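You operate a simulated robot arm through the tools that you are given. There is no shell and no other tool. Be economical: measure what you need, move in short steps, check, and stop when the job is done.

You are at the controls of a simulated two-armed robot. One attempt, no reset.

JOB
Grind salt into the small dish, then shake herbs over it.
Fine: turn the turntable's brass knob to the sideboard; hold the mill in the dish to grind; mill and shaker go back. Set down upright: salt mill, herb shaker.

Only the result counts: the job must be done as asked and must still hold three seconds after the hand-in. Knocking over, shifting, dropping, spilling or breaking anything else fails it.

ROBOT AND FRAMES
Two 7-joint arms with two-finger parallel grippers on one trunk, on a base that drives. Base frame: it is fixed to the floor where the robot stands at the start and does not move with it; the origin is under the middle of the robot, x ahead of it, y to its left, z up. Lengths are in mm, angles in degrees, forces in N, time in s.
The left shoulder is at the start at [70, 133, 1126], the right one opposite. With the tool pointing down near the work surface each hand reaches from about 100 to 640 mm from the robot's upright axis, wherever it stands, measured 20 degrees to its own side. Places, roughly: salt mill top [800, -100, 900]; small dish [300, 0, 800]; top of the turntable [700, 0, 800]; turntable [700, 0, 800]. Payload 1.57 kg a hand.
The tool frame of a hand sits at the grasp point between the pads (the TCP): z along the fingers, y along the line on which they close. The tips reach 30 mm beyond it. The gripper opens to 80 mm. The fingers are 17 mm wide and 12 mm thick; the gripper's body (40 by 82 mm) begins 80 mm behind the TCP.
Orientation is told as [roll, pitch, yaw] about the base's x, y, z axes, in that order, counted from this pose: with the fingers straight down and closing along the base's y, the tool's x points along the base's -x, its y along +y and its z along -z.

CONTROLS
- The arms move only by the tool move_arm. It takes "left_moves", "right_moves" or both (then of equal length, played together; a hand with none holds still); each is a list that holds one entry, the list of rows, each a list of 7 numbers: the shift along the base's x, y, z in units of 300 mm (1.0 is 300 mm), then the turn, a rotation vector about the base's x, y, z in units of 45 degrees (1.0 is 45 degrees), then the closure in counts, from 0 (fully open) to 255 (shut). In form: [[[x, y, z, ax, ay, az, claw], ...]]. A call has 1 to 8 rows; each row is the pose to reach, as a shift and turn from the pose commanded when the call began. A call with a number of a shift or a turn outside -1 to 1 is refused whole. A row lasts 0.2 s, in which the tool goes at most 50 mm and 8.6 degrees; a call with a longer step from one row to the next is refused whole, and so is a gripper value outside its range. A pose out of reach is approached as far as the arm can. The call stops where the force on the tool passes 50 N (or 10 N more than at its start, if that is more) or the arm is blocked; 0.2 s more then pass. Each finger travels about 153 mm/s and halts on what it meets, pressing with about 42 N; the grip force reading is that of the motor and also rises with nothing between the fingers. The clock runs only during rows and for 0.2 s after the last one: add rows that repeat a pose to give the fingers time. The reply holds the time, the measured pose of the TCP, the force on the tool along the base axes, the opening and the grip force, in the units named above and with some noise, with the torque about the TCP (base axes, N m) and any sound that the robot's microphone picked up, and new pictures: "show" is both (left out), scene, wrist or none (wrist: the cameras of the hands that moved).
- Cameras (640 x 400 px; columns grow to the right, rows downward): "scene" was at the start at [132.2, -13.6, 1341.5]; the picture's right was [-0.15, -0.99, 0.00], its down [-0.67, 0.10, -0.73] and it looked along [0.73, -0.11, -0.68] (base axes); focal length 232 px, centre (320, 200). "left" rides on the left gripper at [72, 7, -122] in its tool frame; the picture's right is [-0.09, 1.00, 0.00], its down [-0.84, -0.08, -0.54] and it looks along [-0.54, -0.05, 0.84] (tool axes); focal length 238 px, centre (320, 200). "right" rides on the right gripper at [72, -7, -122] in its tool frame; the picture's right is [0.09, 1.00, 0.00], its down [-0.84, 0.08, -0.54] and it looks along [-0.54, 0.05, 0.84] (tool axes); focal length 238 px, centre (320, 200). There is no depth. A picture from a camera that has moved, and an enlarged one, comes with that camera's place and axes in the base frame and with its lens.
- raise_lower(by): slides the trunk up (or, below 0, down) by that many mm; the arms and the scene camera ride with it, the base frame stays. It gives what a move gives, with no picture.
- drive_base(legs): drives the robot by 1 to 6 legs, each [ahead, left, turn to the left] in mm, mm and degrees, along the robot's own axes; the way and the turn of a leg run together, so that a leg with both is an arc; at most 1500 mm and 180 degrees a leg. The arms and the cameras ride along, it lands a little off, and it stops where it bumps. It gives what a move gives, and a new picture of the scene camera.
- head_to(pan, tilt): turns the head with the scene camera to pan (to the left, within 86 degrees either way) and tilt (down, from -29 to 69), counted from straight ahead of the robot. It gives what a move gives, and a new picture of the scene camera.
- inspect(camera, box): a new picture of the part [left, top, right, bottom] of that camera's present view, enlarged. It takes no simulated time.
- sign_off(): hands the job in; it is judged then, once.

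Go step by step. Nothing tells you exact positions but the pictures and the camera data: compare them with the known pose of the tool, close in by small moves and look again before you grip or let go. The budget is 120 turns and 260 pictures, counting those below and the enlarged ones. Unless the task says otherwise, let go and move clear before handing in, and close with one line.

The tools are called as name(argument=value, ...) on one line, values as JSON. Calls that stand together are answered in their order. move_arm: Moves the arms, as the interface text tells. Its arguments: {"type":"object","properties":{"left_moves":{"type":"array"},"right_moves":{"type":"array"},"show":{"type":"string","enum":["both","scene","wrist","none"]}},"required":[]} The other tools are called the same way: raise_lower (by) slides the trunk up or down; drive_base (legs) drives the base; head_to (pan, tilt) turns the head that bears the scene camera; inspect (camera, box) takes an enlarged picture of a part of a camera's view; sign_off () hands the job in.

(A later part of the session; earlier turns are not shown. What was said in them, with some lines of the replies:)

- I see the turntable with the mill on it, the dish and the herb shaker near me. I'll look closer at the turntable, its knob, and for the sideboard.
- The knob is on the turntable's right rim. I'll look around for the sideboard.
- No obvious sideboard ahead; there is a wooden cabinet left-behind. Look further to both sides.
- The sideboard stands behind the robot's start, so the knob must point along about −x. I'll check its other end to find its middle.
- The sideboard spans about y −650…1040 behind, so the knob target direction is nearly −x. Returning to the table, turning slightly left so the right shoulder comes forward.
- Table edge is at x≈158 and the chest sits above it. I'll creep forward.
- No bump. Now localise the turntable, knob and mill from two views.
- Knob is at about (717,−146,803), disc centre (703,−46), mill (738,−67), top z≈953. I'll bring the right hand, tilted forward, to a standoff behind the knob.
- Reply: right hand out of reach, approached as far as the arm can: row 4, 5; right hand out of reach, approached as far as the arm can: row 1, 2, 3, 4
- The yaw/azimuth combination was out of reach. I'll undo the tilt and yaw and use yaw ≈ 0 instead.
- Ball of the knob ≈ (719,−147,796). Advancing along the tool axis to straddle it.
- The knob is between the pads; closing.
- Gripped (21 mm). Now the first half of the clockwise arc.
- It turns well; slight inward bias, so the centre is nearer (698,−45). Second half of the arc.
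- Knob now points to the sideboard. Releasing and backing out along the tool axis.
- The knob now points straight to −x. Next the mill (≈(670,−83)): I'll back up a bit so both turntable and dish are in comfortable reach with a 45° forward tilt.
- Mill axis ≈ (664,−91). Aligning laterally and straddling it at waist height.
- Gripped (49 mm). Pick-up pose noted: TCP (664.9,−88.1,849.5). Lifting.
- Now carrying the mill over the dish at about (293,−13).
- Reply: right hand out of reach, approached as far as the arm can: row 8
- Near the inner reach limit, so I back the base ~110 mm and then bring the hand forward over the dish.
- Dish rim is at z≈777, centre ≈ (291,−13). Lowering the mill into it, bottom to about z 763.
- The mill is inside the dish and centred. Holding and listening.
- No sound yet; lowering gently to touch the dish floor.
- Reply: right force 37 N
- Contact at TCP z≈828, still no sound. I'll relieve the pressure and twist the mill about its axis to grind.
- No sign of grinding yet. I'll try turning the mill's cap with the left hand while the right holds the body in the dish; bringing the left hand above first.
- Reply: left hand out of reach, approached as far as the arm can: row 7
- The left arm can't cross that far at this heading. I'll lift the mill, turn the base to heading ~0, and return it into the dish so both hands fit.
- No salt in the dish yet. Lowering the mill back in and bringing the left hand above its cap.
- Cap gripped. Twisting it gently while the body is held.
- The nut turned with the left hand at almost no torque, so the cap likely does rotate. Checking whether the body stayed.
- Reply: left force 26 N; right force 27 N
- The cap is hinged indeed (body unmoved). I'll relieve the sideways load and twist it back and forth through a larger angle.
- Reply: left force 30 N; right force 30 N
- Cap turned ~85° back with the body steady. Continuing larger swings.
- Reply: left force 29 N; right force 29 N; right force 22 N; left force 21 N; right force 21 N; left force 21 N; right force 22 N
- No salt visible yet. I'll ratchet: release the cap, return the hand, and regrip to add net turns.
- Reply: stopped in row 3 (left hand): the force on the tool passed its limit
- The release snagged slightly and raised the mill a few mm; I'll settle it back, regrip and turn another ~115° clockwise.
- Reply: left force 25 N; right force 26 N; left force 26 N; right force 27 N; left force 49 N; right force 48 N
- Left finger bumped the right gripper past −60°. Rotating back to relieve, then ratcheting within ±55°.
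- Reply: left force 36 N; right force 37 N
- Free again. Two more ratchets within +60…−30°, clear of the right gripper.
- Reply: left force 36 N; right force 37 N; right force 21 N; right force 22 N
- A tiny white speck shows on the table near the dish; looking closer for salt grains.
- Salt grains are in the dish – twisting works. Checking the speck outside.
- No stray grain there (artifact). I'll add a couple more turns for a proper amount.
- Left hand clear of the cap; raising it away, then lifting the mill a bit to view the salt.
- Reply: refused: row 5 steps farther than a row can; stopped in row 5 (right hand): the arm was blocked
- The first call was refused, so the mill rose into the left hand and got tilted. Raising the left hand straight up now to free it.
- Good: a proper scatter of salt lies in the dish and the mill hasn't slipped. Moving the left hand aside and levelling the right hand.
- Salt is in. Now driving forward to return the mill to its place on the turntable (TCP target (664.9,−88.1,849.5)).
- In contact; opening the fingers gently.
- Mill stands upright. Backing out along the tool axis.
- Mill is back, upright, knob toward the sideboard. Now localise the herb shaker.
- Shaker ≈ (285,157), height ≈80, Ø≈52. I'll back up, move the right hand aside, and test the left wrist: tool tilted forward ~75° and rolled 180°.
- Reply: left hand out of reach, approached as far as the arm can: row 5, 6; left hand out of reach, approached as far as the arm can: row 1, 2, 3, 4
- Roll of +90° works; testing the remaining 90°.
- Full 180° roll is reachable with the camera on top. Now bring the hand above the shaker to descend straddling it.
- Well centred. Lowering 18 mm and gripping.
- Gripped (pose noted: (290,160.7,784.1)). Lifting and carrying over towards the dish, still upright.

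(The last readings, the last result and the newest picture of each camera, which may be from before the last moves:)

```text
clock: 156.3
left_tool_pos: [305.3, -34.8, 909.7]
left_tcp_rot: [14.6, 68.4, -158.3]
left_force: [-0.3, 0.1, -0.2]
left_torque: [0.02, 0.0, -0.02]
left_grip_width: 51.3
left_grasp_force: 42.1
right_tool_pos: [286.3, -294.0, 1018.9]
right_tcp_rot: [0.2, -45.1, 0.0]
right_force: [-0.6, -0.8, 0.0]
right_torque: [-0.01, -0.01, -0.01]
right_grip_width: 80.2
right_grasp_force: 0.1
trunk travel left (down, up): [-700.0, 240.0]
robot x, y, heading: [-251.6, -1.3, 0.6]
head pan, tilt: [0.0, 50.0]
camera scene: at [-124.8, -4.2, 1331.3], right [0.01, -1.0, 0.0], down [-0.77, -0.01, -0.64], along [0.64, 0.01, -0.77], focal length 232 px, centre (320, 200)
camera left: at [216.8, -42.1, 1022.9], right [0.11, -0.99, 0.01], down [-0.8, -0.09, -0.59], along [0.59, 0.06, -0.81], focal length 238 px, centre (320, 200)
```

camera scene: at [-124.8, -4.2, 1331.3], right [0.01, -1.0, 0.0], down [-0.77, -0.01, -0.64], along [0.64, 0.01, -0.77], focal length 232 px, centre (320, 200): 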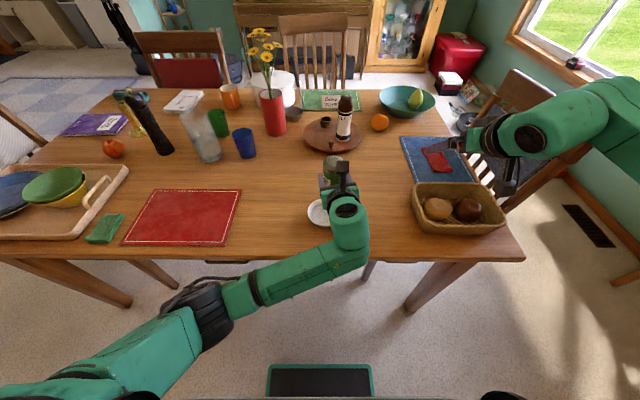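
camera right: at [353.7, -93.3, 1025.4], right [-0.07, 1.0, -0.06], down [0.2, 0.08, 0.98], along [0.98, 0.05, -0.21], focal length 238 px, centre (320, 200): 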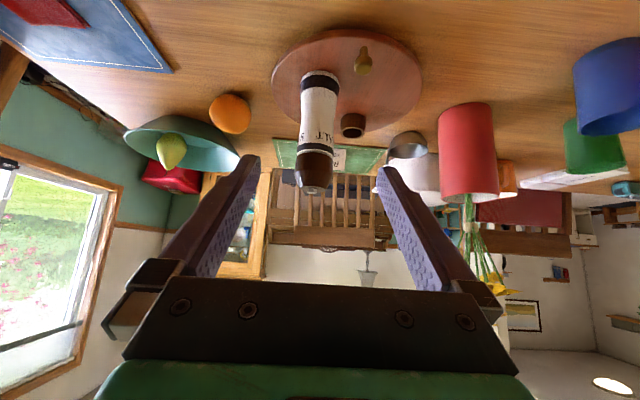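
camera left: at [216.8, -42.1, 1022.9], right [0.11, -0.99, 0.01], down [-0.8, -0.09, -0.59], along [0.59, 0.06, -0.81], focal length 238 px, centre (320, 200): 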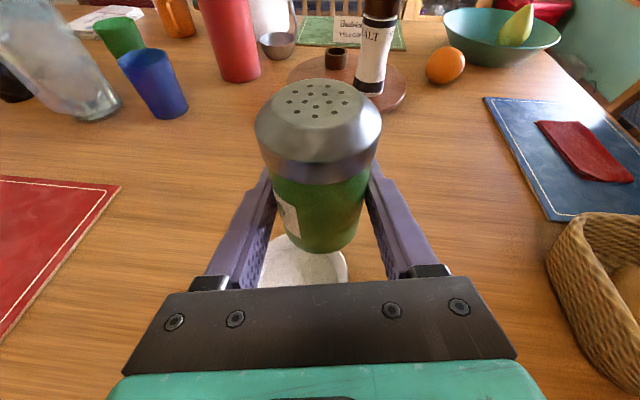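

Now rolling the first 90° (cap to the side, over the dish).

move_arm(left_moves=[[[0, -0.007, 0, -0.17, -0.018, 0.067, 255], [0, -0.014, 0, -0.34, -0.036, 0.133, 255], [0, -0.021, 0, -0.51, -0.055, 0.2, 255], [0, -0.028, 0, -0.68, -0.073, 0.266, 255], [0, -0.035, 0, -0.85, -0.09, 0.33, 255], [0, -0.04, 0, -0.928, -0.099, 0.362, 255]]], show="none")

move_arm(left_moves=[[[0, -0.007, 0, -0.17, -0.018, 0.067, 255], [0, -0.014, 0, -0.34, -0.036, 0.133, 255], [0, -0.021, 0, -0.51, -0.055, 0.2, 255], [0, -0.028, 0, -0.68, -0.073, 0.266, 255], [0, -0.035, 0, -0.85, -0.09, 0.33, 255], [0, -0.04, 0, -0.928, -0.099, 0.362, 255]]])

inspect(camera="scene", box=[260, 130, 420, 250])

```text
clock: 157.8
left_tool_pos: [305.9, -43.4, 910.6]
left_tcp_rot: [63.9, 36.1, -100.0]
left_force: [0.1, 0.3, -1.5]
left_torque: [0.0, 0.0, 0.01]
left_grip_width: 51.1
left_grasp_force: 42.1
right_tool_pos: [287.7, -292.1, 1018.9]
right_tcp_rot: [0.1, -45.1, 0.0]
right_force: [-0.1, -0.2, -1.0]
right_torque: [0.03, 0.01, 0.05]
right_grip_width: 80.1
right_grasp_force: 0.0
trunk travel left (down, up): [-700.0, 240.0]
robot x, y, heading: [-251.4, -5.4, 0.4]
head pan, tilt: [0.0, 50.0]
```

```text
clock: 159.3
left_tool_pos: [319.0, -20.5, 900.5]
left_tcp_rot: [70.6, -1.3, -79.5]
left_force: [0.1, 0.3, 0.1]
left_torque: [-0.02, 0.0, 0.03]
left_grip_width: 51.3
left_grasp_force: 42.5
right_tool_pos: [286.6, -292.6, 1018.5]
right_tcp_rot: [0.1, -45.2, 0.1]
right_force: [-0.3, -0.5, 0.4]
right_torque: [0.0, -0.02, -0.02]
right_grip_width: 79.9
right_grasp_force: 0.1
trunk travel left (down, up): [-700.0, 240.0]
robot x, y, heading: [-252.0, -1.2, 0.6]
head pan, tilt: [0.0, 50.0]
stopped in row 6 (left hand): the arm was blocked; the commanded pose is now the measured one
camera scene: at [-124.6, -2.6, 1331.3], right [0.01, -1.0, 0.0], down [-0.77, -0.01, -0.64], along [0.64, 0.01, -0.77], focal length 232 px, centre (320, 200)
camera left: at [194.9, 30.4, 947.7], right [0.34, -0.01, 0.94], down [-0.38, -0.92, 0.13], along [0.86, -0.4, -0.31], focal length 238 px, centre (320, 200)
```

scene: 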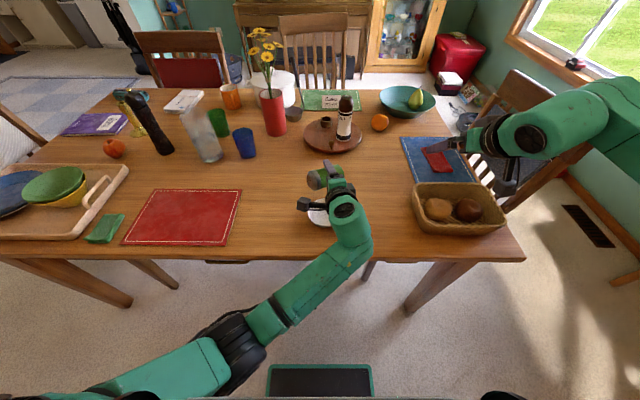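
left: 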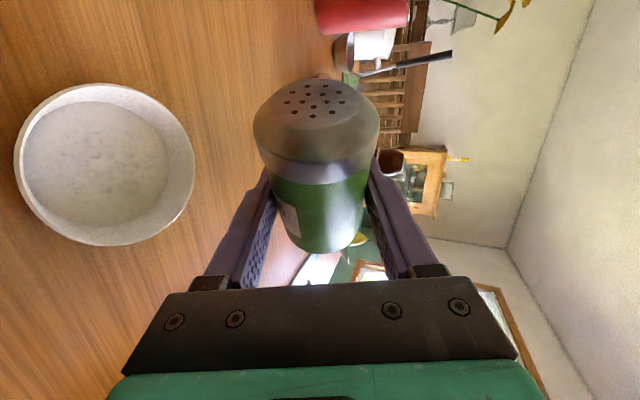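

```text
3.33 times, centred on (340, 190) of scene
camera zoom: at [-124.6, -2.6, 1331.3], right [0.01, -1.0, 0.0], down [-0.77, -0.01, -0.64], along [0.64, 0.01, -0.77], focal length 774 px, centre (253, 233)
```

zoom: 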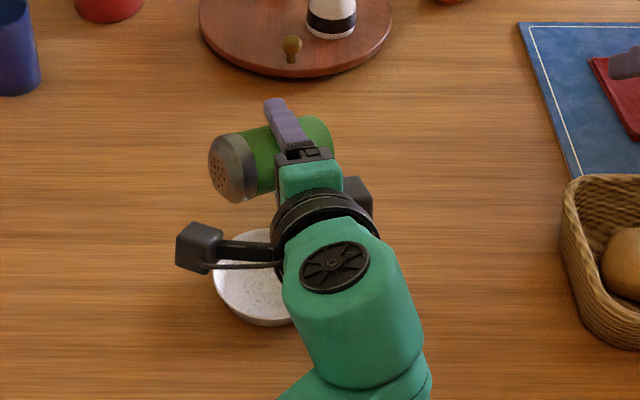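

The roll hit a joint limit in this crossed position. I'll roll back partly upright, shift the base to the right so the dish lies ahead of the left shoulder, and retry.

move_arm(left_moves=[[[-0.01, -0.01, 0.01, 0.17, 0.03, -0.06, 255], [-0.02, -0.02, 0.02, 0.34, 0.06, -0.12, 255], [-0.03, -0.03, 0.03, 0.51, 0.09, -0.18, 255], [-0.04, -0.04, 0.03, 0.68, 0.12, -0.24, 255], [-0.04, -0.05, 0.03, 0.84, 0.145, -0.3, 255], [-0.04, -0.05, 0.03, 0.92, 0.16, -0.33, 255]]], show="none")

drive_base(legs=[[0, -190, 0]])

```text
clock: 160.8
left_tool_pos: [306.7, -38.0, 909.9]
left_tcp_rot: [64.2, 40.0, -97.5]
left_force: [-0.7, 0.4, -0.5]
left_torque: [0.02, 0.01, -0.02]
left_grip_width: 51.1
left_grasp_force: 42.5
right_tool_pos: [286.8, -293.0, 1018.3]
right_tcp_rot: [0.0, -45.1, 0.1]
right_force: [-0.3, -1.0, -0.3]
right_torque: [0.01, 0.03, -0.04]
right_grip_width: 79.9
right_grasp_force: 0.1
trunk travel left (down, up): [-700.0, 240.0]
robot x, y, heading: [-253.7, -1.0, 0.6]
head pan, tilt: [0.0, 50.0]
```

```text
clock: 162.3
left_tool_pos: [308.2, -231.7, 908.1]
left_tcp_rot: [64.2, 40.0, -97.7]
left_force: [0.1, -0.3, -0.5]
left_torque: [0.01, -0.01, -0.01]
left_grip_width: 50.4
left_grasp_force: 41.9
right_tool_pos: [286.1, -489.7, 1017.7]
right_tcp_rot: [0.1, -45.2, -0.2]
right_force: [0.7, 0.1, 0.4]
right_torque: [0.0, 0.0, -0.01]
right_grip_width: 80.2
right_grasp_force: 0.0
trunk travel left (down, up): [-700.0, 240.0]
robot x, y, heading: [-247.6, -197.5, 0.3]
head pan, tilt: [0.0, 50.0]
camera scene: at [-123.5, -195.6, 1331.3], right [0.0, -1.0, 0.0], down [-0.77, 0.0, -0.64], along [0.64, 0.0, -0.77], focal length 232 px, centre (320, 200)
```

scene: 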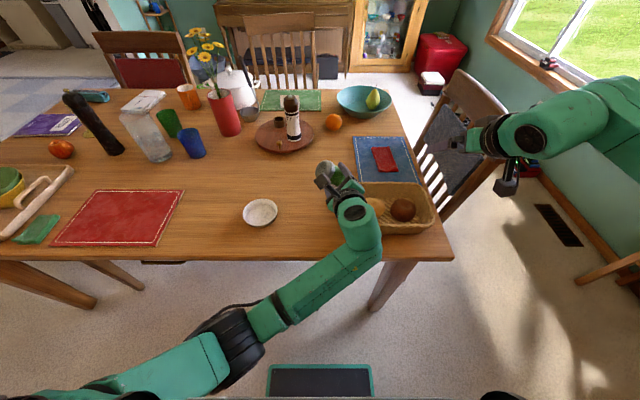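

move_arm(left_moves=[[[0, 0.13, 0, 0, 0, 0, 255], [0, 0.27, 0, 0, 0, 0, 255], [0, 0.41, 0, 0, 0, 0, 255], [0, 0.52, 0, 0, 0, 0, 255], [0, 0.59, 0, 0, 0, 0, 255]]], show="wrist")

inspect(camera="left", box=[220, 60, 420, 290])

```text
clock: 163.5
left_tool_pos: [308.5, -54.9, 910.9]
left_tcp_rot: [64.3, 40.0, -97.7]
left_force: [-0.7, 0.0, -1.0]
left_torque: [-0.01, 0.0, -0.01]
left_grip_width: 50.6
left_grasp_force: 42.3
right_tool_pos: [286.8, -489.2, 1019.1]
right_tcp_rot: [0.1, -45.1, -0.2]
right_force: [0.2, -0.7, -0.2]
right_torque: [-0.01, -0.04, 0.0]
right_grip_width: 80.1
right_grasp_force: 0.1
trunk travel left (down, up): [-700.0, 240.0]
robot x, y, heading: [-253.3, -196.0, 0.1]
head pan, tilt: [0.0, 50.0]
camera left: at [203.8, -24.3, 1004.2], right [0.34, -0.7, 0.63], down [-0.62, -0.67, -0.41], along [0.71, -0.25, -0.66], focal length 238 px, centre (320, 200)
```

left: 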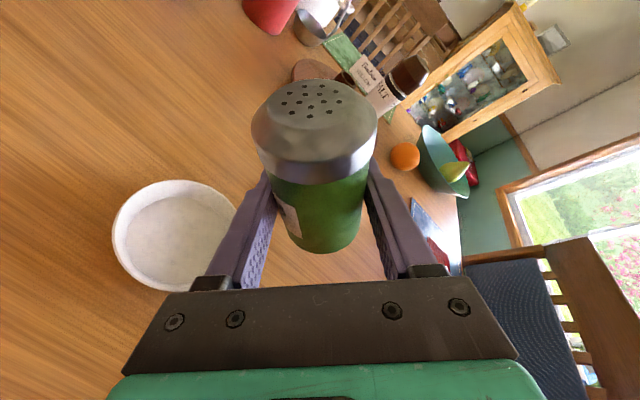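

```text
1.74 times, centred on (320, 175) of left
camera zoom: at [203.8, -24.3, 1004.2], right [0.34, -0.7, 0.63], down [-0.62, -0.67, -0.41], along [0.71, -0.25, -0.66], focal length 414 px, centre (320, 244)
```

zoom: 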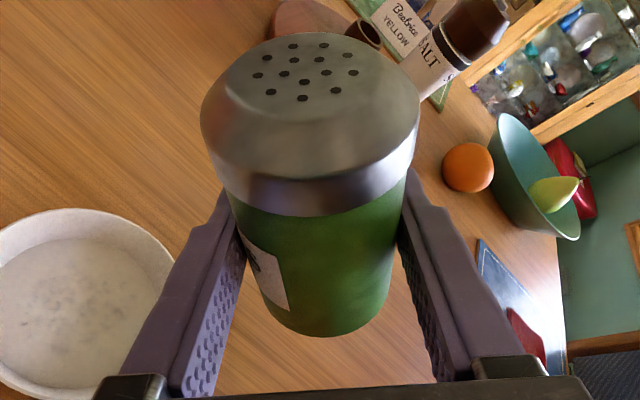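

move_arm(left_moves=[[[0, 0, 0, -0.17, -0.028, 0.061, 255], [0, 0, 0, -0.34, -0.056, 0.122, 255], [0, 0, 0, -0.51, -0.083, 0.183, 255], [0, 0, 0, -0.68, -0.111, 0.244, 255], [0.01, 0, 0, -0.85, -0.139, 0.304, 255], [0.02, 0, 0, -0.931, -0.152, 0.333, 255]]])

```text
clock: 164.9
left_tool_pos: [316.4, -54.5, 909.9]
left_tcp_rot: [70.3, -2.1, -79.7]
left_force: [0.5, -0.6, -0.2]
left_torque: [-0.02, -0.04, 0.04]
left_grip_width: 50.4
left_grasp_force: 42.1
right_tool_pos: [286.3, -488.4, 1018.6]
right_tcp_rot: [0.1, -45.1, -0.2]
right_force: [0.0, -0.1, 0.7]
right_torque: [0.01, -0.01, -0.01]
right_grip_width: 79.9
right_grasp_force: 0.0
trunk travel left (down, up): [-700.0, 240.0]
robot x, y, heading: [-247.8, -200.9, 0.6]
head pan, tilt: [0.0, 50.0]
camera scene: at [-123.3, -196.1, 1331.3], right [0.0, -1.0, 0.0], down [-0.77, 0.0, -0.64], along [0.64, 0.0, -0.77], focal length 232 px, centre (320, 200)
camera left: at [189.8, -3.2, 956.2], right [0.34, 0.0, 0.94], down [-0.38, -0.91, 0.14], along [0.86, -0.41, -0.31], focal length 238 px, centre (320, 200)
```

scene: 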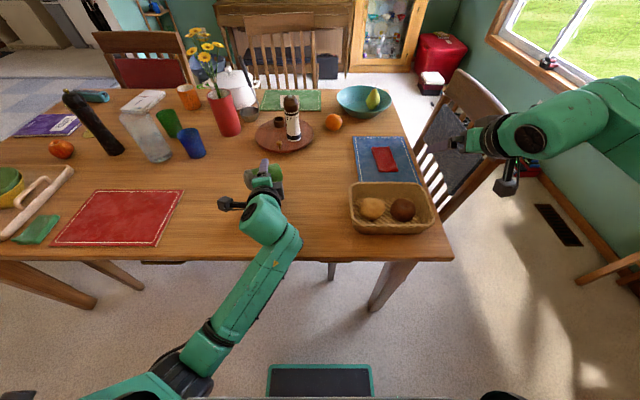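
left: 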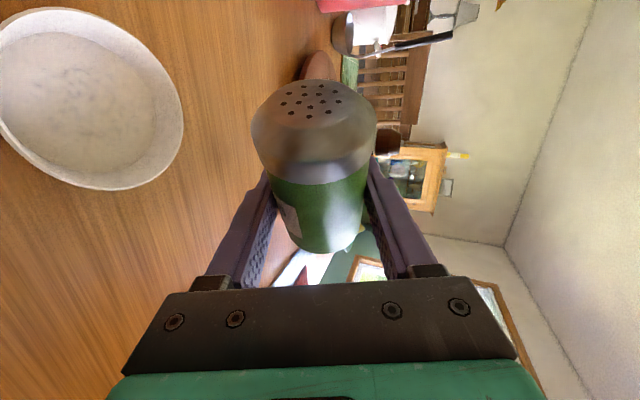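

Cap now points sideways right over the dish. Continuing to 135° and then 180°, keeping the cap over the dish.

move_arm(left_moves=[[[0.004, 0.008, -0.005, -0.17, -0.028, 0.061, 255], [0.008, 0.016, -0.01, -0.34, -0.056, 0.122, 255], [0.012, 0.024, -0.015, -0.51, -0.083, 0.183, 255], [0.016, 0.032, -0.02, -0.68, -0.111, 0.244, 255], [0.02, 0.04, -0.025, -0.85, -0.139, 0.304, 255], [0.02, 0.048, -0.03, -0.931, -0.152, 0.333, 255]]], show="none")

move_arm(left_moves=[[[0, 0.018, -0.02, -0.17, -0.028, 0.061, 255], [0, 0.036, -0.04, -0.34, -0.056, 0.122, 255], [0, 0.054, -0.06, -0.51, -0.083, 0.183, 255], [0, 0.072, -0.08, -0.68, -0.111, 0.244, 255], [0, 0.09, -0.1, -0.85, -0.139, 0.304, 255], [0, 0.107, -0.1, -0.931, -0.152, 0.333, 255]]])

inspect(camera="scene", box=[190, 140, 350, 260])

```text
clock: 166.3
left_tool_pos: [320.8, -42.3, 900.2]
left_tcp_rot: [62.2, -43.8, -60.6]
left_force: [0.0, -0.5, -0.7]
left_torque: [0.0, -0.05, 0.01]
left_grip_width: 50.7
left_grasp_force: 41.6
right_tool_pos: [286.8, -489.5, 1018.0]
right_tcp_rot: [0.1, -45.1, -0.1]
right_force: [-0.1, 0.3, 0.6]
right_torque: [0.02, -0.02, 0.01]
right_grip_width: 79.8
right_grasp_force: 0.1
trunk travel left (down, up): [-700.0, 240.0]
robot x, y, heading: [-249.3, -196.2, 0.2]
head pan, tilt: [0.0, 50.0]
```

```text
clock: 167.7
left_tool_pos: [316.4, 24.5, 862.8]
left_tcp_rot: [23.7, -69.1, -13.4]
left_force: [-0.5, -0.1, -0.3]
left_torque: [0.0, 0.0, -0.01]
left_grip_width: 50.6
left_grasp_force: 41.6
right_tool_pos: [287.2, -488.8, 1017.5]
right_tcp_rot: [0.0, -45.2, -0.2]
right_force: [0.4, -0.2, -0.6]
right_torque: [-0.01, 0.0, 0.0]
right_grip_width: 80.1
right_grasp_force: 0.0
trunk travel left (down, up): [-700.0, 240.0]
robot x, y, heading: [-248.8, -193.4, 0.2]
head pan, tilt: [0.0, 50.0]
stopped in row 6 (left hand): the arm was blocked; the commanded pose is now the measured one
camera scene: at [-123.4, -195.7, 1331.3], right [0.0, -1.0, 0.0], down [-0.77, 0.0, -0.64], along [0.64, 0.0, -0.77], focal length 232 px, centre (320, 200)
camera left: at [176.6, 13.3, 838.5], right [-0.12, 0.97, 0.23], down [-0.2, -0.25, 0.95], along [0.97, 0.07, 0.22], focal length 238 px, centre (320, 200)
```

scene: 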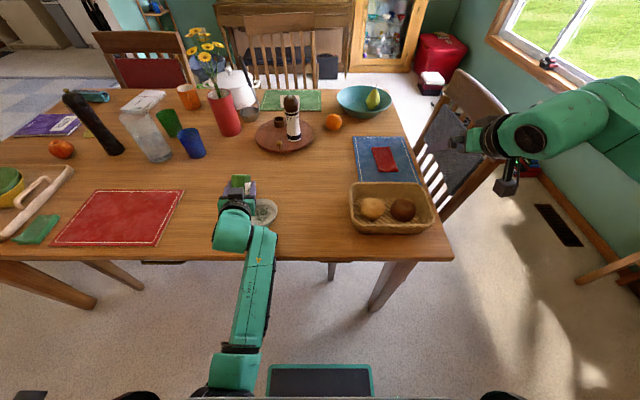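
left: 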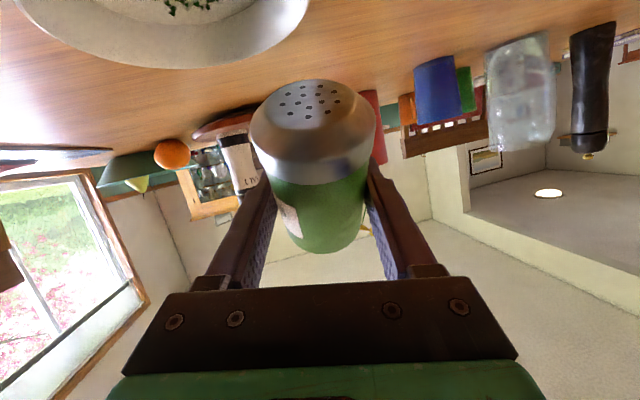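

```text
3.33 times, centred on (270, 200) of scene
camera zoom: at [-123.4, -195.7, 1331.3], right [0.0, -1.0, 0.0], down [-0.77, 0.0, -0.64], along [0.64, 0.0, -0.77], focal length 774 px, centre (487, 200)
```

zoom: 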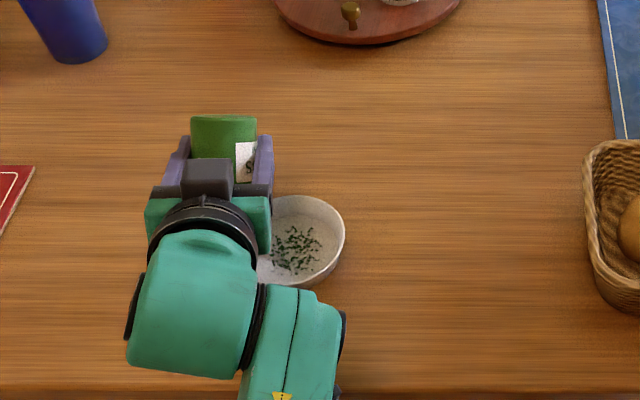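

Herbs have fallen into the dish – plenty. Now rolling back upright, keeping the cap over the dish as it swings.

move_arm(left_moves=[[[0.005, -0.07, 0.02, 0.1, 0.02, -0.04, 255], [0.01, -0.13, 0.04, 0.25, 0.052, -0.09, 255], [0.01, -0.17, 0.06, 0.42, 0.088, -0.15, 255], [0.01, -0.2, 0.08, 0.59, 0.124, -0.21, 255], [0.01, -0.22, 0.1, 0.76, 0.16, -0.27, 255], [0.005, -0.235, 0.12, 0.92, 0.19, -0.33, 255]]])

inspect(camera="scene", box=[190, 140, 350, 260])

```text
clock: 169.1
left_tool_pos: [317.5, -48.7, 898.8]
left_tcp_rot: [66.5, -34.4, -64.9]
left_force: [0.0, -0.5, -1.1]
left_torque: [-0.01, 0.01, -0.01]
left_grip_width: 50.3
left_grasp_force: 41.6
right_tool_pos: [286.0, -488.8, 1018.2]
right_tcp_rot: [0.0, -45.1, -0.2]
right_force: [0.4, -0.5, 0.0]
right_torque: [0.03, 0.02, -0.01]
right_grip_width: 80.1
right_grasp_force: 0.1
trunk travel left (down, up): [-700.0, 240.0]
robot x, y, heading: [-251.2, -195.1, 0.2]
head pan, tilt: [0.0, 50.0]
camera scene: at [-123.4, -195.6, 1331.3], right [0.0, -1.0, 0.0], down [-0.77, 0.0, -0.64], along [0.64, 0.0, -0.77], focal length 232 px, centre (320, 200)
camera left: at [180.6, -13.7, 905.9], right [0.17, 0.57, 0.81], down [-0.22, -0.77, 0.59], along [0.96, -0.28, -0.01], focal length 238 px, centre (320, 200)
```

scene: 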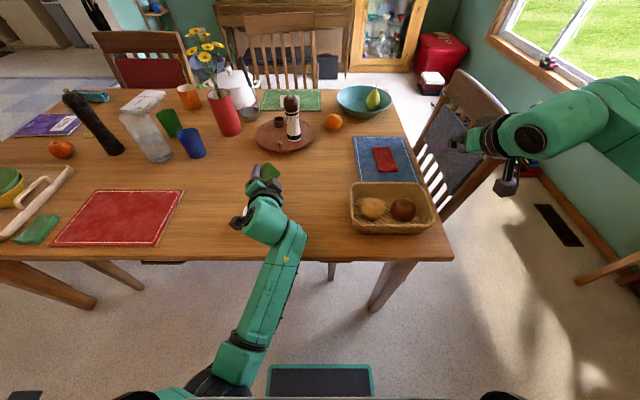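
left: 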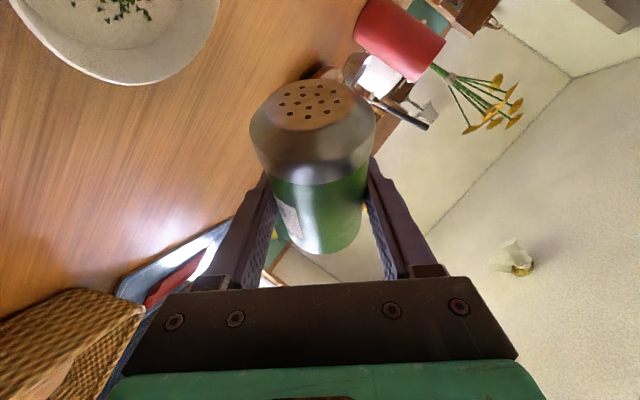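

```text
3.33 times, centred on (270, 200) of scene
camera zoom: at [-123.4, -195.6, 1331.3], right [0.0, -1.0, 0.0], down [-0.77, 0.0, -0.64], along [0.64, 0.0, -0.77], focal length 774 px, centre (487, 200)
```

zoom: 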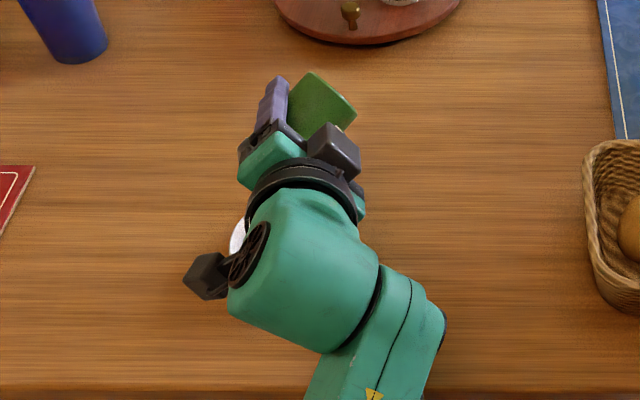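

move_arm(left_moves=[[[0, -0.005, 0.01, 0.17, 0.033, -0.06, 255], [0, -0.01, 0.02, 0.34, 0.067, -0.12, 255], [0, -0.01, 0.03, 0.51, 0.1, -0.18, 255], [0, -0.01, 0.03, 0.68, 0.133, -0.24, 255], [0, -0.01, 0.03, 0.85, 0.166, -0.3, 255], [0, -0.01, 0.03, 0.92, 0.18, -0.327, 255]]], show="none")

move_arm(left_moves=[[[0, 0, 0, 0.17, 0.033, -0.06, 255], [0, 0, 0, 0.34, 0.067, -0.12, 255], [0, 0, 0, 0.51, 0.1, -0.18, 255], [0, 0, 0, 0.68, 0.133, -0.24, 255], [0, 0, 0, 0.85, 0.166, -0.3, 255], [0, 0, 0, 0.92, 0.18, -0.327, 255]]], show="none")

move_arm(left_moves=[[[0, 0, 0, 0.17, 0.033, -0.06, 255], [0, 0, 0, 0.34, 0.067, -0.12, 255], [0, 0, 0, 0.51, 0.1, -0.18, 255], [0, 0, 0, 0.6, 0.118, -0.212, 255]]])

```text
clock: 170.5
left_tool_pos: [318.0, -49.3, 910.9]
left_tcp_rot: [70.9, 7.4, -81.4]
left_force: [-0.2, 0.2, -1.1]
left_torque: [-0.01, 0.02, 0.0]
left_grip_width: 50.6
left_grasp_force: 42.7
right_tool_pos: [286.0, -489.3, 1017.9]
right_tcp_rot: [0.1, -45.1, -0.1]
right_force: [0.0, 0.4, 0.0]
right_torque: [-0.01, 0.01, 0.02]
right_grip_width: 80.0
right_grasp_force: 0.1
trunk travel left (down, up): [-700.0, 240.0]
robot x, y, heading: [-249.1, -195.5, 0.4]
head pan, tilt: [0.0, 50.0]
```

```text
clock: 171.9
left_tool_pos: [317.9, -50.5, 908.9]
left_tcp_rot: [60.5, 48.6, -102.0]
left_force: [1.3, 0.0, -1.1]
left_torque: [0.0, 0.01, 0.0]
left_grip_width: 50.2
left_grasp_force: 42.5
right_tool_pos: [286.0, -487.7, 1018.5]
right_tcp_rot: [0.1, -45.1, -0.1]
right_force: [1.4, 0.2, 0.3]
right_torque: [0.03, -0.04, 0.0]
right_grip_width: 80.1
right_grasp_force: 0.1
trunk travel left (down, up): [-700.0, 240.0]
robot x, y, heading: [-250.8, -192.3, 0.1]
head pan, tilt: [0.0, 50.0]
```

```text
clock: 172.9
left_tool_pos: [317.9, -49.6, 907.9]
left_tcp_rot: [22.9, 69.1, -144.8]
left_force: [0.2, 0.7, -1.0]
left_torque: [-0.02, 0.03, 0.0]
left_grip_width: 50.4
left_grasp_force: 42.0
right_tool_pos: [288.7, -487.4, 1018.0]
right_tcp_rot: [0.1, -45.1, -0.2]
right_force: [1.1, 0.1, 0.5]
right_torque: [0.0, -0.03, -0.01]
right_grip_width: 80.2
right_grasp_force: 0.1
trunk travel left (down, up): [-700.0, 240.0]
robot x, y, heading: [-249.0, -191.7, 0.2]
head pan, tilt: [0.0, 50.0]
camera scene: at [-123.4, -195.9, 1331.3], right [0.0, -1.0, 0.0], down [-0.77, 0.0, -0.64], along [0.64, 0.0, -0.77], focal length 232 px, centre (320, 200)
camera left: at [226.3, -64.0, 1018.2], right [0.21, -0.98, 0.05], down [-0.76, -0.19, -0.62], along [0.61, 0.09, -0.79], focal length 238 px, centre (320, 200)
```

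scene: 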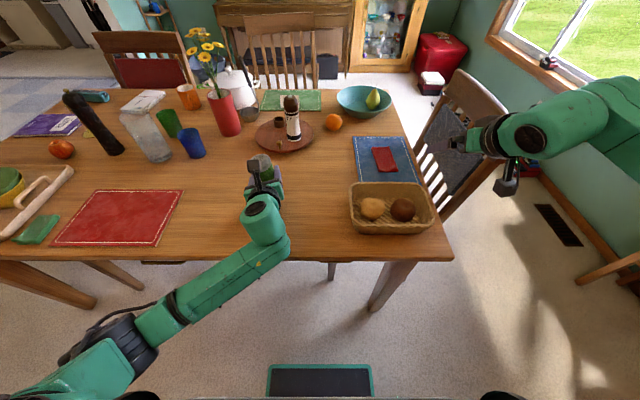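
left: 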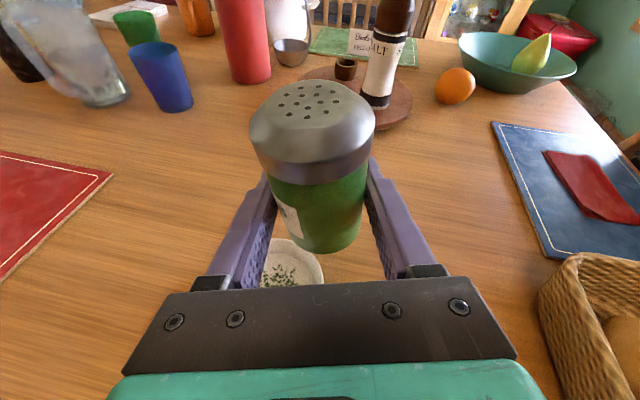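

Herbs sit in the dish and the shaker is upright. Carrying it back above its original spot with the grasp orientation restored.

move_arm(left_moves=[[[-0.01, 0.13, 0, 0.01, 0.01, -0.03, 255], [-0.03, 0.27, 0, 0.02, 0.02, -0.06, 255], [-0.05, 0.41, 0, 0.03, 0.03, -0.09, 255], [-0.07, 0.55, 0, 0.045, 0.05, -0.128, 255], [-0.093, 0.66, -0.05, 0.045, 0.05, -0.128, 255], [-0.093, 0.703, -0.15, 0.045, 0.05, -0.128, 255], [-0.093, 0.703, -0.27, 0.045, 0.05, -0.128, 255]]])

inspect(camera="scene", box=[170, 160, 330, 260])

inspect(camera="left", box=[220, 60, 420, 290])

```text
clock: 174.5
left_tool_pos: [292.2, 158.0, 825.3]
left_tcp_rot: [15.6, 68.0, -157.5]
left_force: [0.5, -0.1, 0.9]
left_torque: [0.02, -0.01, -0.01]
left_grip_width: 50.1
left_grasp_force: 42.5
right_tool_pos: [287.0, -489.0, 1018.6]
right_tcp_rot: [0.0, -45.1, -0.2]
right_force: [0.2, -0.6, -0.2]
right_torque: [-0.02, 0.01, -0.03]
right_grip_width: 80.1
right_grasp_force: 0.1
trunk travel left (down, up): [-700.0, 240.0]
robot x, y, heading: [-250.2, -196.5, 0.2]
head pan, tilt: [0.0, 50.0]
camera scene: at [-123.1, -195.6, 1331.3], right [0.0, -1.0, 0.0], down [-0.77, 0.0, -0.64], along [0.64, 0.0, -0.77], focal length 232 px, centre (320, 200)
camera left: at [204.2, 149.9, 938.2], right [0.11, -0.99, 0.01], down [-0.8, -0.1, -0.59], along [0.59, 0.05, -0.81], focal length 238 px, centre (320, 200)
```

scene: 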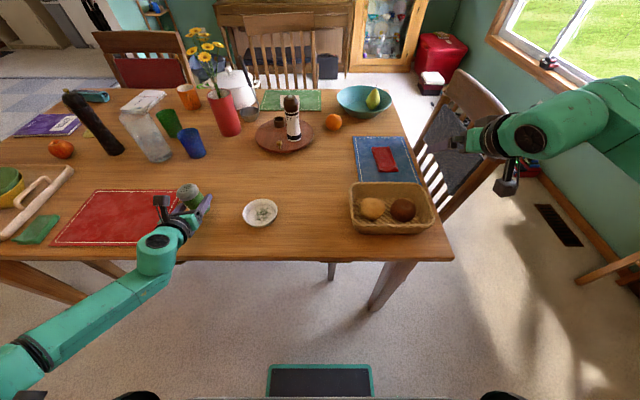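
left: 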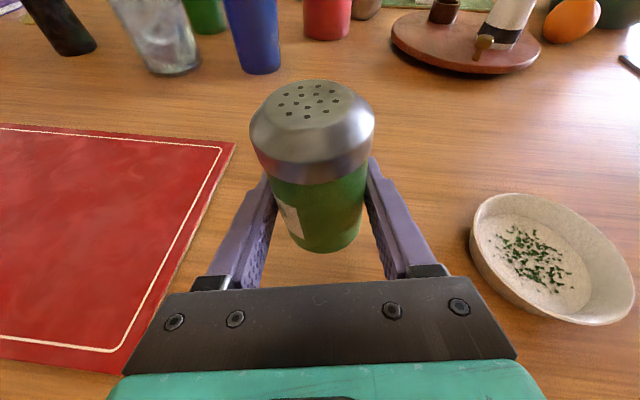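

```text
4.00 times, centred on (250, 210) of scene
camera zoom: at [-123.1, -195.6, 1331.3], right [0.0, -1.0, 0.0], down [-0.77, 0.0, -0.64], along [0.64, 0.0, -0.77], focal length 928 px, centre (600, 160)
```

zoom: 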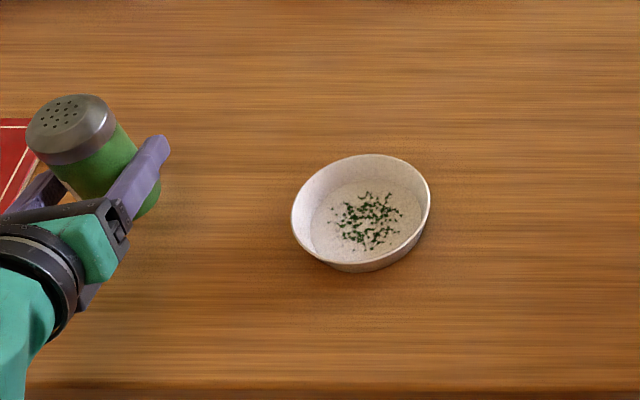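

```text
1.74 times, centred on (320, 175) of left
camera zoom: at [204.2, 149.9, 938.2], right [0.11, -0.99, 0.01], down [-0.8, -0.1, -0.59], along [0.59, 0.05, -0.81], focal length 414 px, centre (320, 244)
```

zoom: 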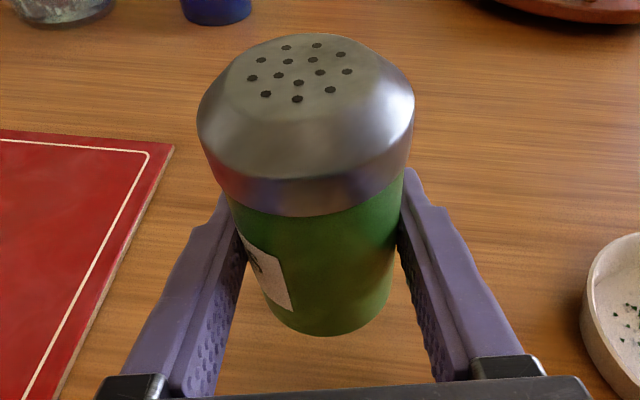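

Herbs all in the dish, none outside. The shaker leans ~3–4° in the grip; I'll correct that and lower to just above the table.

move_arm(left_moves=[[[-0.004, 0.005, -0.03, 0.04, 0, 0, 255], [-0.007, 0.009, -0.07, 0.08, 0, 0, 255], [-0.007, 0.009, -0.11, 0.08, 0, 0, 255], [-0.007, 0.009, -0.12, 0.08, 0, 0, 255]]])

inspect(camera="left", box=[220, 60, 420, 290])

inspect(camera="scene", box=[140, 160, 260, 240])

```text
clock: 175.5
left_tool_pos: [288.1, 163.1, 791.8]
left_tcp_rot: [6.0, 69.3, -166.3]
left_force: [-0.7, 0.1, -0.8]
left_torque: [-0.01, -0.01, -0.03]
left_grip_width: 50.6
left_grasp_force: 42.4
right_tool_pos: [286.1, -488.4, 1018.4]
right_tcp_rot: [0.1, -45.1, -0.1]
right_force: [0.1, 0.4, 0.0]
right_torque: [-0.01, 0.02, -0.02]
right_grip_width: 80.1
right_grasp_force: 0.1
trunk travel left (down, up): [-700.0, 240.0]
robot x, y, heading: [-249.0, -197.5, 0.4]
head pan, tilt: [0.0, 50.0]
camera scene: at [-123.5, -195.8, 1331.3], right [0.0, -1.0, 0.0], down [-0.77, 0.0, -0.64], along [0.64, 0.0, -0.77], focal length 232 px, centre (320, 200)
camera left: at [200.1, 147.6, 903.8], right [0.11, -0.99, -0.05], down [-0.8, -0.06, -0.59], along [0.59, 0.1, -0.8], focal length 238 px, centre (320, 200)
```

scene: 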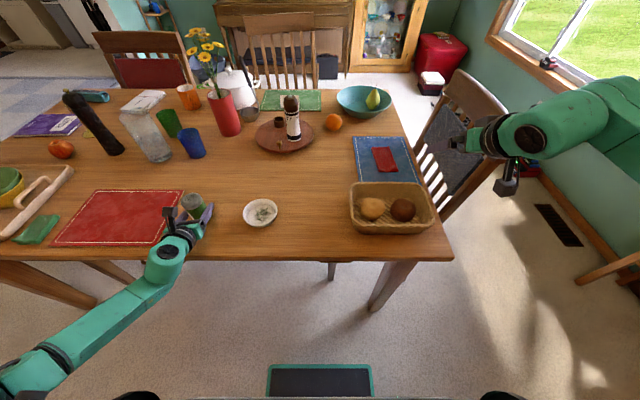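
left: 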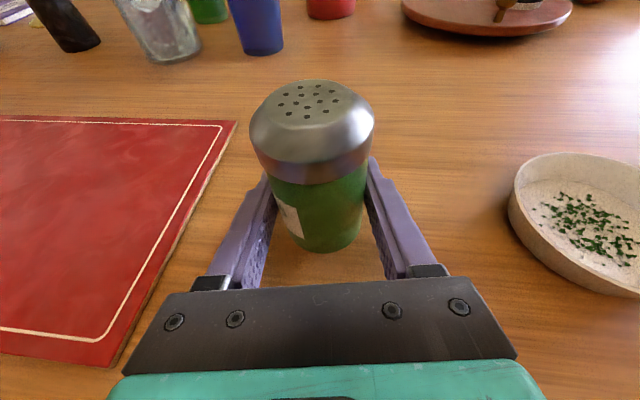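

```text
1.74 times, centred on (320, 175) of left
camera zoom: at [200.1, 147.6, 903.8], right [0.11, -0.99, -0.05], down [-0.8, -0.06, -0.59], along [0.59, 0.1, -0.8], focal length 414 px, centre (320, 244)
```

zoom: 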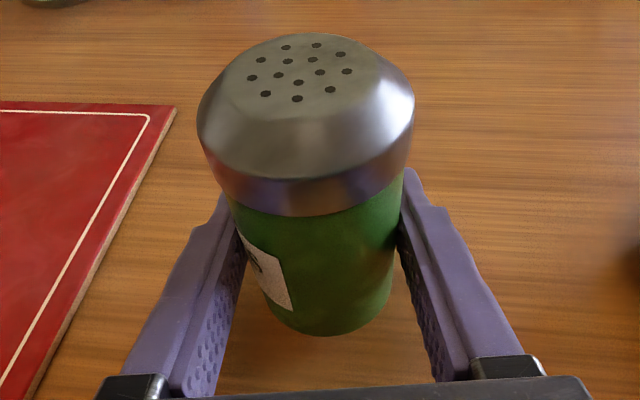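

```text
5.00 times, centred on (200, 200) of scene
camera zoom: at [-123.5, -195.8, 1331.3], right [0.0, -1.0, 0.0], down [-0.77, 0.0, -0.64], along [0.64, 0.0, -0.77], focal length 1161 px, centre (920, 200)
```

zoom: 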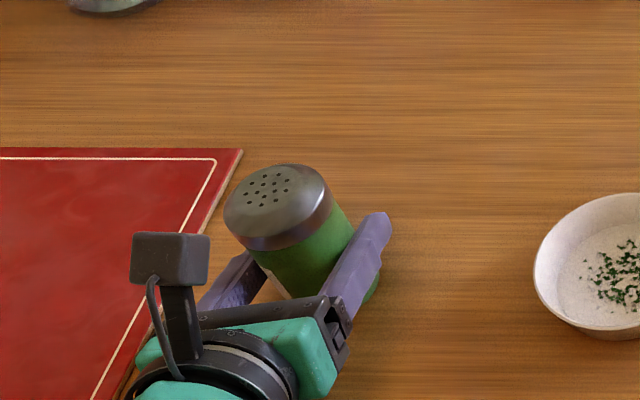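

move_arm(left_moves=[[[0, -0.004, -0.007, 0, 0, 0, 255], [0, -0.007, -0.014, 0, 0, 0, 255], [0, -0.007, -0.02, 0, 0, 0, 255], [0, -0.007, -0.025, 0, 0, 0, 255], [0, -0.007, -0.025, 0, 0, 0, 255]]], show="none")

```text
clock: 176.7
left_tool_pos: [287.0, 161.9, 784.8]
left_tcp_rot: [5.9, 69.3, -166.4]
left_force: [0.8, 0.0, 1.5]
left_torque: [0.06, 0.01, -0.01]
left_grip_width: 49.9
left_grasp_force: 41.7
right_tool_pos: [284.6, -488.6, 1019.3]
right_tcp_rot: [0.1, -45.2, -0.2]
right_force: [0.3, -1.0, 0.1]
right_torque: [0.02, -0.01, 0.03]
right_grip_width: 80.0
right_grasp_force: 0.0
trunk travel left (down, up): [-700.0, 240.0]
robot x, y, heading: [-249.8, -192.8, 0.2]
head pan, tilt: [0.0, 50.0]
```

move_arm(left_moves=[[[0, 0, -0.004, 0, 0, 0, 255], [0, 0, -0.007, 0, 0, 0, 255], [0, 0, -0.007, 0, 0, 0, 255]]], show="wrist")

```text
clock: 177.5
left_tool_pos: [288.1, 160.3, 784.5]
left_tcp_rot: [5.8, 69.5, -166.5]
left_force: [4.3, 2.4, 10.8]
left_torque: [0.34, -0.03, -0.11]
left_grip_width: 50.0
left_grasp_force: 42.4
right_tool_pos: [284.6, -490.0, 1019.5]
right_tcp_rot: [0.3, -45.2, -0.3]
right_force: [-0.2, 0.0, 0.6]
right_torque: [0.01, 0.0, 0.0]
right_grip_width: 80.1
right_grasp_force: 0.1
trunk travel left (down, up): [-700.0, 240.0]
robot x, y, heading: [-249.9, -192.9, 0.2]
head pan, tilt: [0.0, 50.0]
camera left: at [198.5, 145.3, 896.7], right [0.11, -0.99, -0.05], down [-0.8, -0.06, -0.6], along [0.59, 0.11, -0.8], focal length 238 px, centre (320, 200)
```

left: 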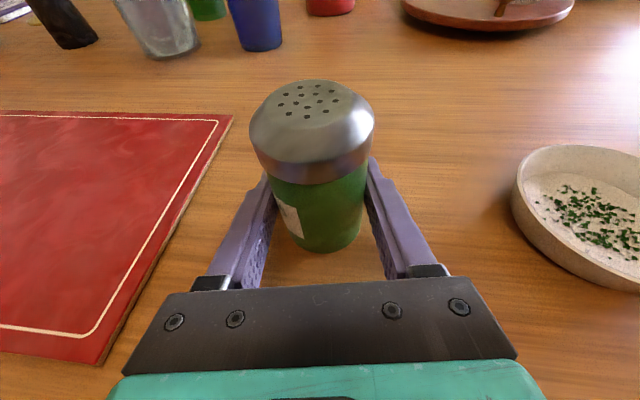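

Firm contact. Opening gently.

move_arm(left_moves=[[[0, 0, 0.003, 0, 0, 0, 92], [0, 0, 0.003, 0, 0, 0, 80], [0, 0, 0.003, 0, 0, 0, 50], [0, 0, 0.003, 0, 0, 0, 0], [0, 0, 0.003, 0, 0, 0, 0], [0, 0, 0.003, 0, 0, 0, 0]]], show="wrist")

inspect(camera="scene", box=[140, 160, 260, 240])

```text
clock: 178.9
left_tool_pos: [287.8, 161.7, 784.1]
left_tcp_rot: [6.0, 69.3, -166.3]
left_force: [0.0, 1.0, 0.0]
left_torque: [0.01, -0.01, 0.01]
left_grip_width: 79.8
left_grasp_force: 0.1
right_tool_pos: [287.3, -488.2, 1017.7]
right_tcp_rot: [0.1, -45.0, -0.2]
right_force: [0.3, -0.2, 0.2]
right_torque: [-0.02, -0.02, 0.0]
right_grip_width: 80.0
right_grasp_force: 0.2
trunk travel left (down, up): [-700.0, 240.0]
robot x, y, heading: [-250.0, -196.7, 0.4]
head pan, tilt: [0.0, 50.0]
camera left: at [198.5, 145.7, 895.9], right [0.11, -0.99, -0.05], down [-0.8, -0.06, -0.59], along [0.59, 0.1, -0.8], focal length 238 px, centre (320, 200)
```

left: 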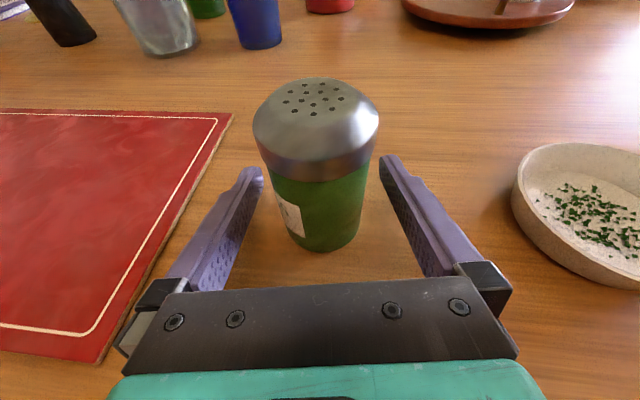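

```text
5.00 times, centred on (200, 200) of scene
camera zoom: at [-123.6, -195.9, 1331.3], right [0.0, -1.0, 0.0], down [-0.77, 0.0, -0.64], along [0.64, 0.0, -0.77], focal length 1161 px, centre (920, 200)
```

zoom: 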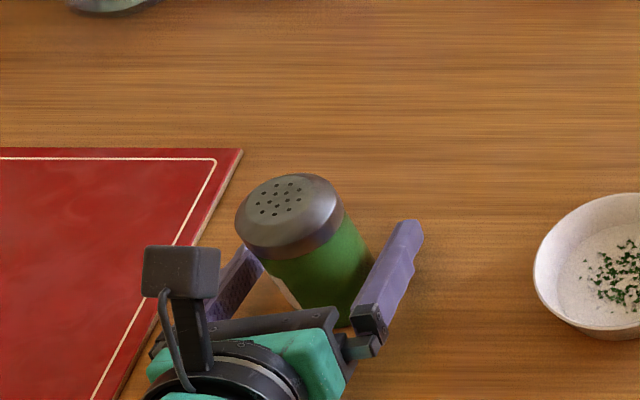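

Shaker stands upright. Withdrawing along the finger direction, then up.

move_arm(left_moves=[[[-0.06, -0.007, 0.024, 0, 0, 0, 0], [-0.16, -0.017, 0.064, 0, 0, 0, 0], [-0.26, -0.028, 0.104, 0, 0, 0, 0], [-0.31, -0.033, 0.16, 0, 0, 0, 0], [-0.31, -0.033, 0.3, 0, 0, 0, 0], [-0.31, -0.033, 0.46, 0, 0, 0, 0]]])

inspect(camera="scene", box=[170, 90, 330, 240])

inspect(camera="left", box=[160, 60, 560, 300])

```text
clock: 180.3
left_tool_pos: [193.5, 149.7, 919.2]
left_tcp_rot: [6.0, 69.4, -166.2]
left_force: [-0.6, 0.5, 0.0]
left_torque: [-0.01, 0.0, 0.02]
left_grip_width: 80.0
left_grasp_force: 0.1
right_tool_pos: [285.3, -489.5, 1019.4]
right_tcp_rot: [0.0, -45.1, -0.3]
right_force: [0.4, 0.4, 0.3]
right_torque: [-0.01, 0.01, -0.01]
right_grip_width: 79.9
right_grasp_force: 0.1
trunk travel left (down, up): [-700.0, 240.0]
robot x, y, heading: [-251.8, -195.5, 0.3]
head pan, tilt: [0.0, 50.0]
camera scene: at [-124.3, -196.7, 1331.4], right [0.0, -1.0, 0.0], down [-0.77, 0.0, -0.64], along [0.64, 0.0, -0.77], focal length 232 px, centre (320, 200)
camera left: at [104.7, 133.9, 1031.6], right [0.11, -0.99, -0.05], down [-0.8, -0.06, -0.59], along [0.59, 0.1, -0.8], focal length 238 px, centre (320, 200)
```

scene: 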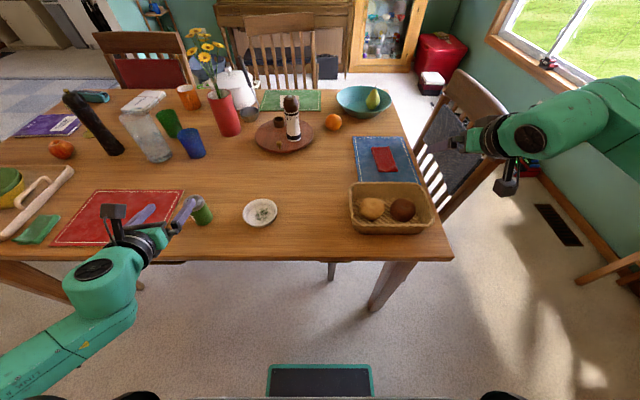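
left: 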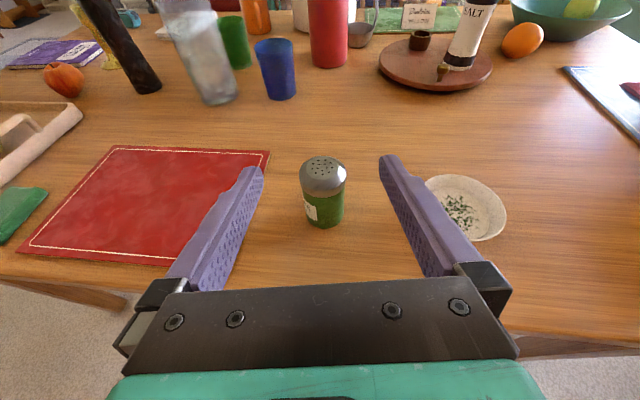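

```text
2.67 times, centred on (250, 165) of scene
camera zoom: at [-124.3, -196.7, 1331.4], right [0.0, -1.0, 0.0], down [-0.77, 0.0, -0.64], along [0.64, 0.0, -0.77], focal length 619 px, centre (507, 293)
```

zoom: 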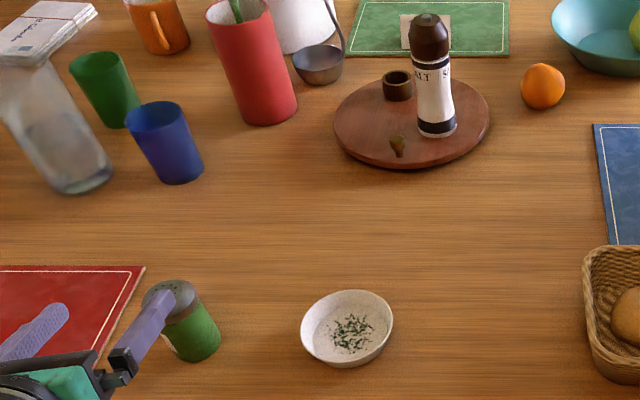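

```text
1.60 times, centred on (360, 180) of left
camera zoom: at [104.7, 133.9, 1031.6], right [0.11, -0.99, -0.05], down [-0.8, -0.06, -0.59], along [0.59, 0.1, -0.8], focal length 381 px, centre (256, 232)
```

zoom: 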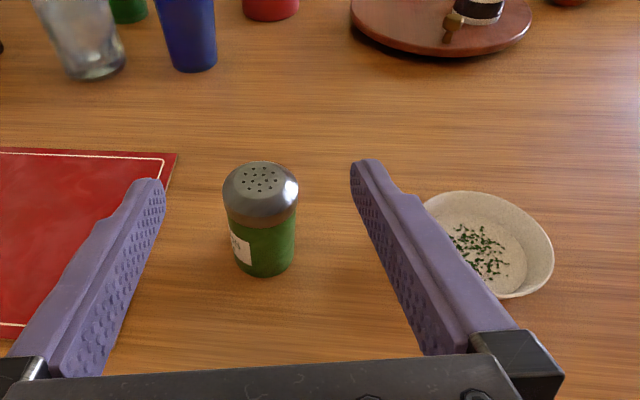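

Salt and green herbs are in the dish. The mill and shaker are standing upright in their places, the knob points to the sideboard, and both hands are empty and clear. Handing in.

sign_off()

```text
The job is handed in.
```

The job is handed in. Salt is ground into the small dish with herbs shaken over it, and the last pictures show none of either outside it. The brass knob points to the sideboard. The mill is back upright where it stood on the turned turntable, and the shaker is upright at its original spot on the table.
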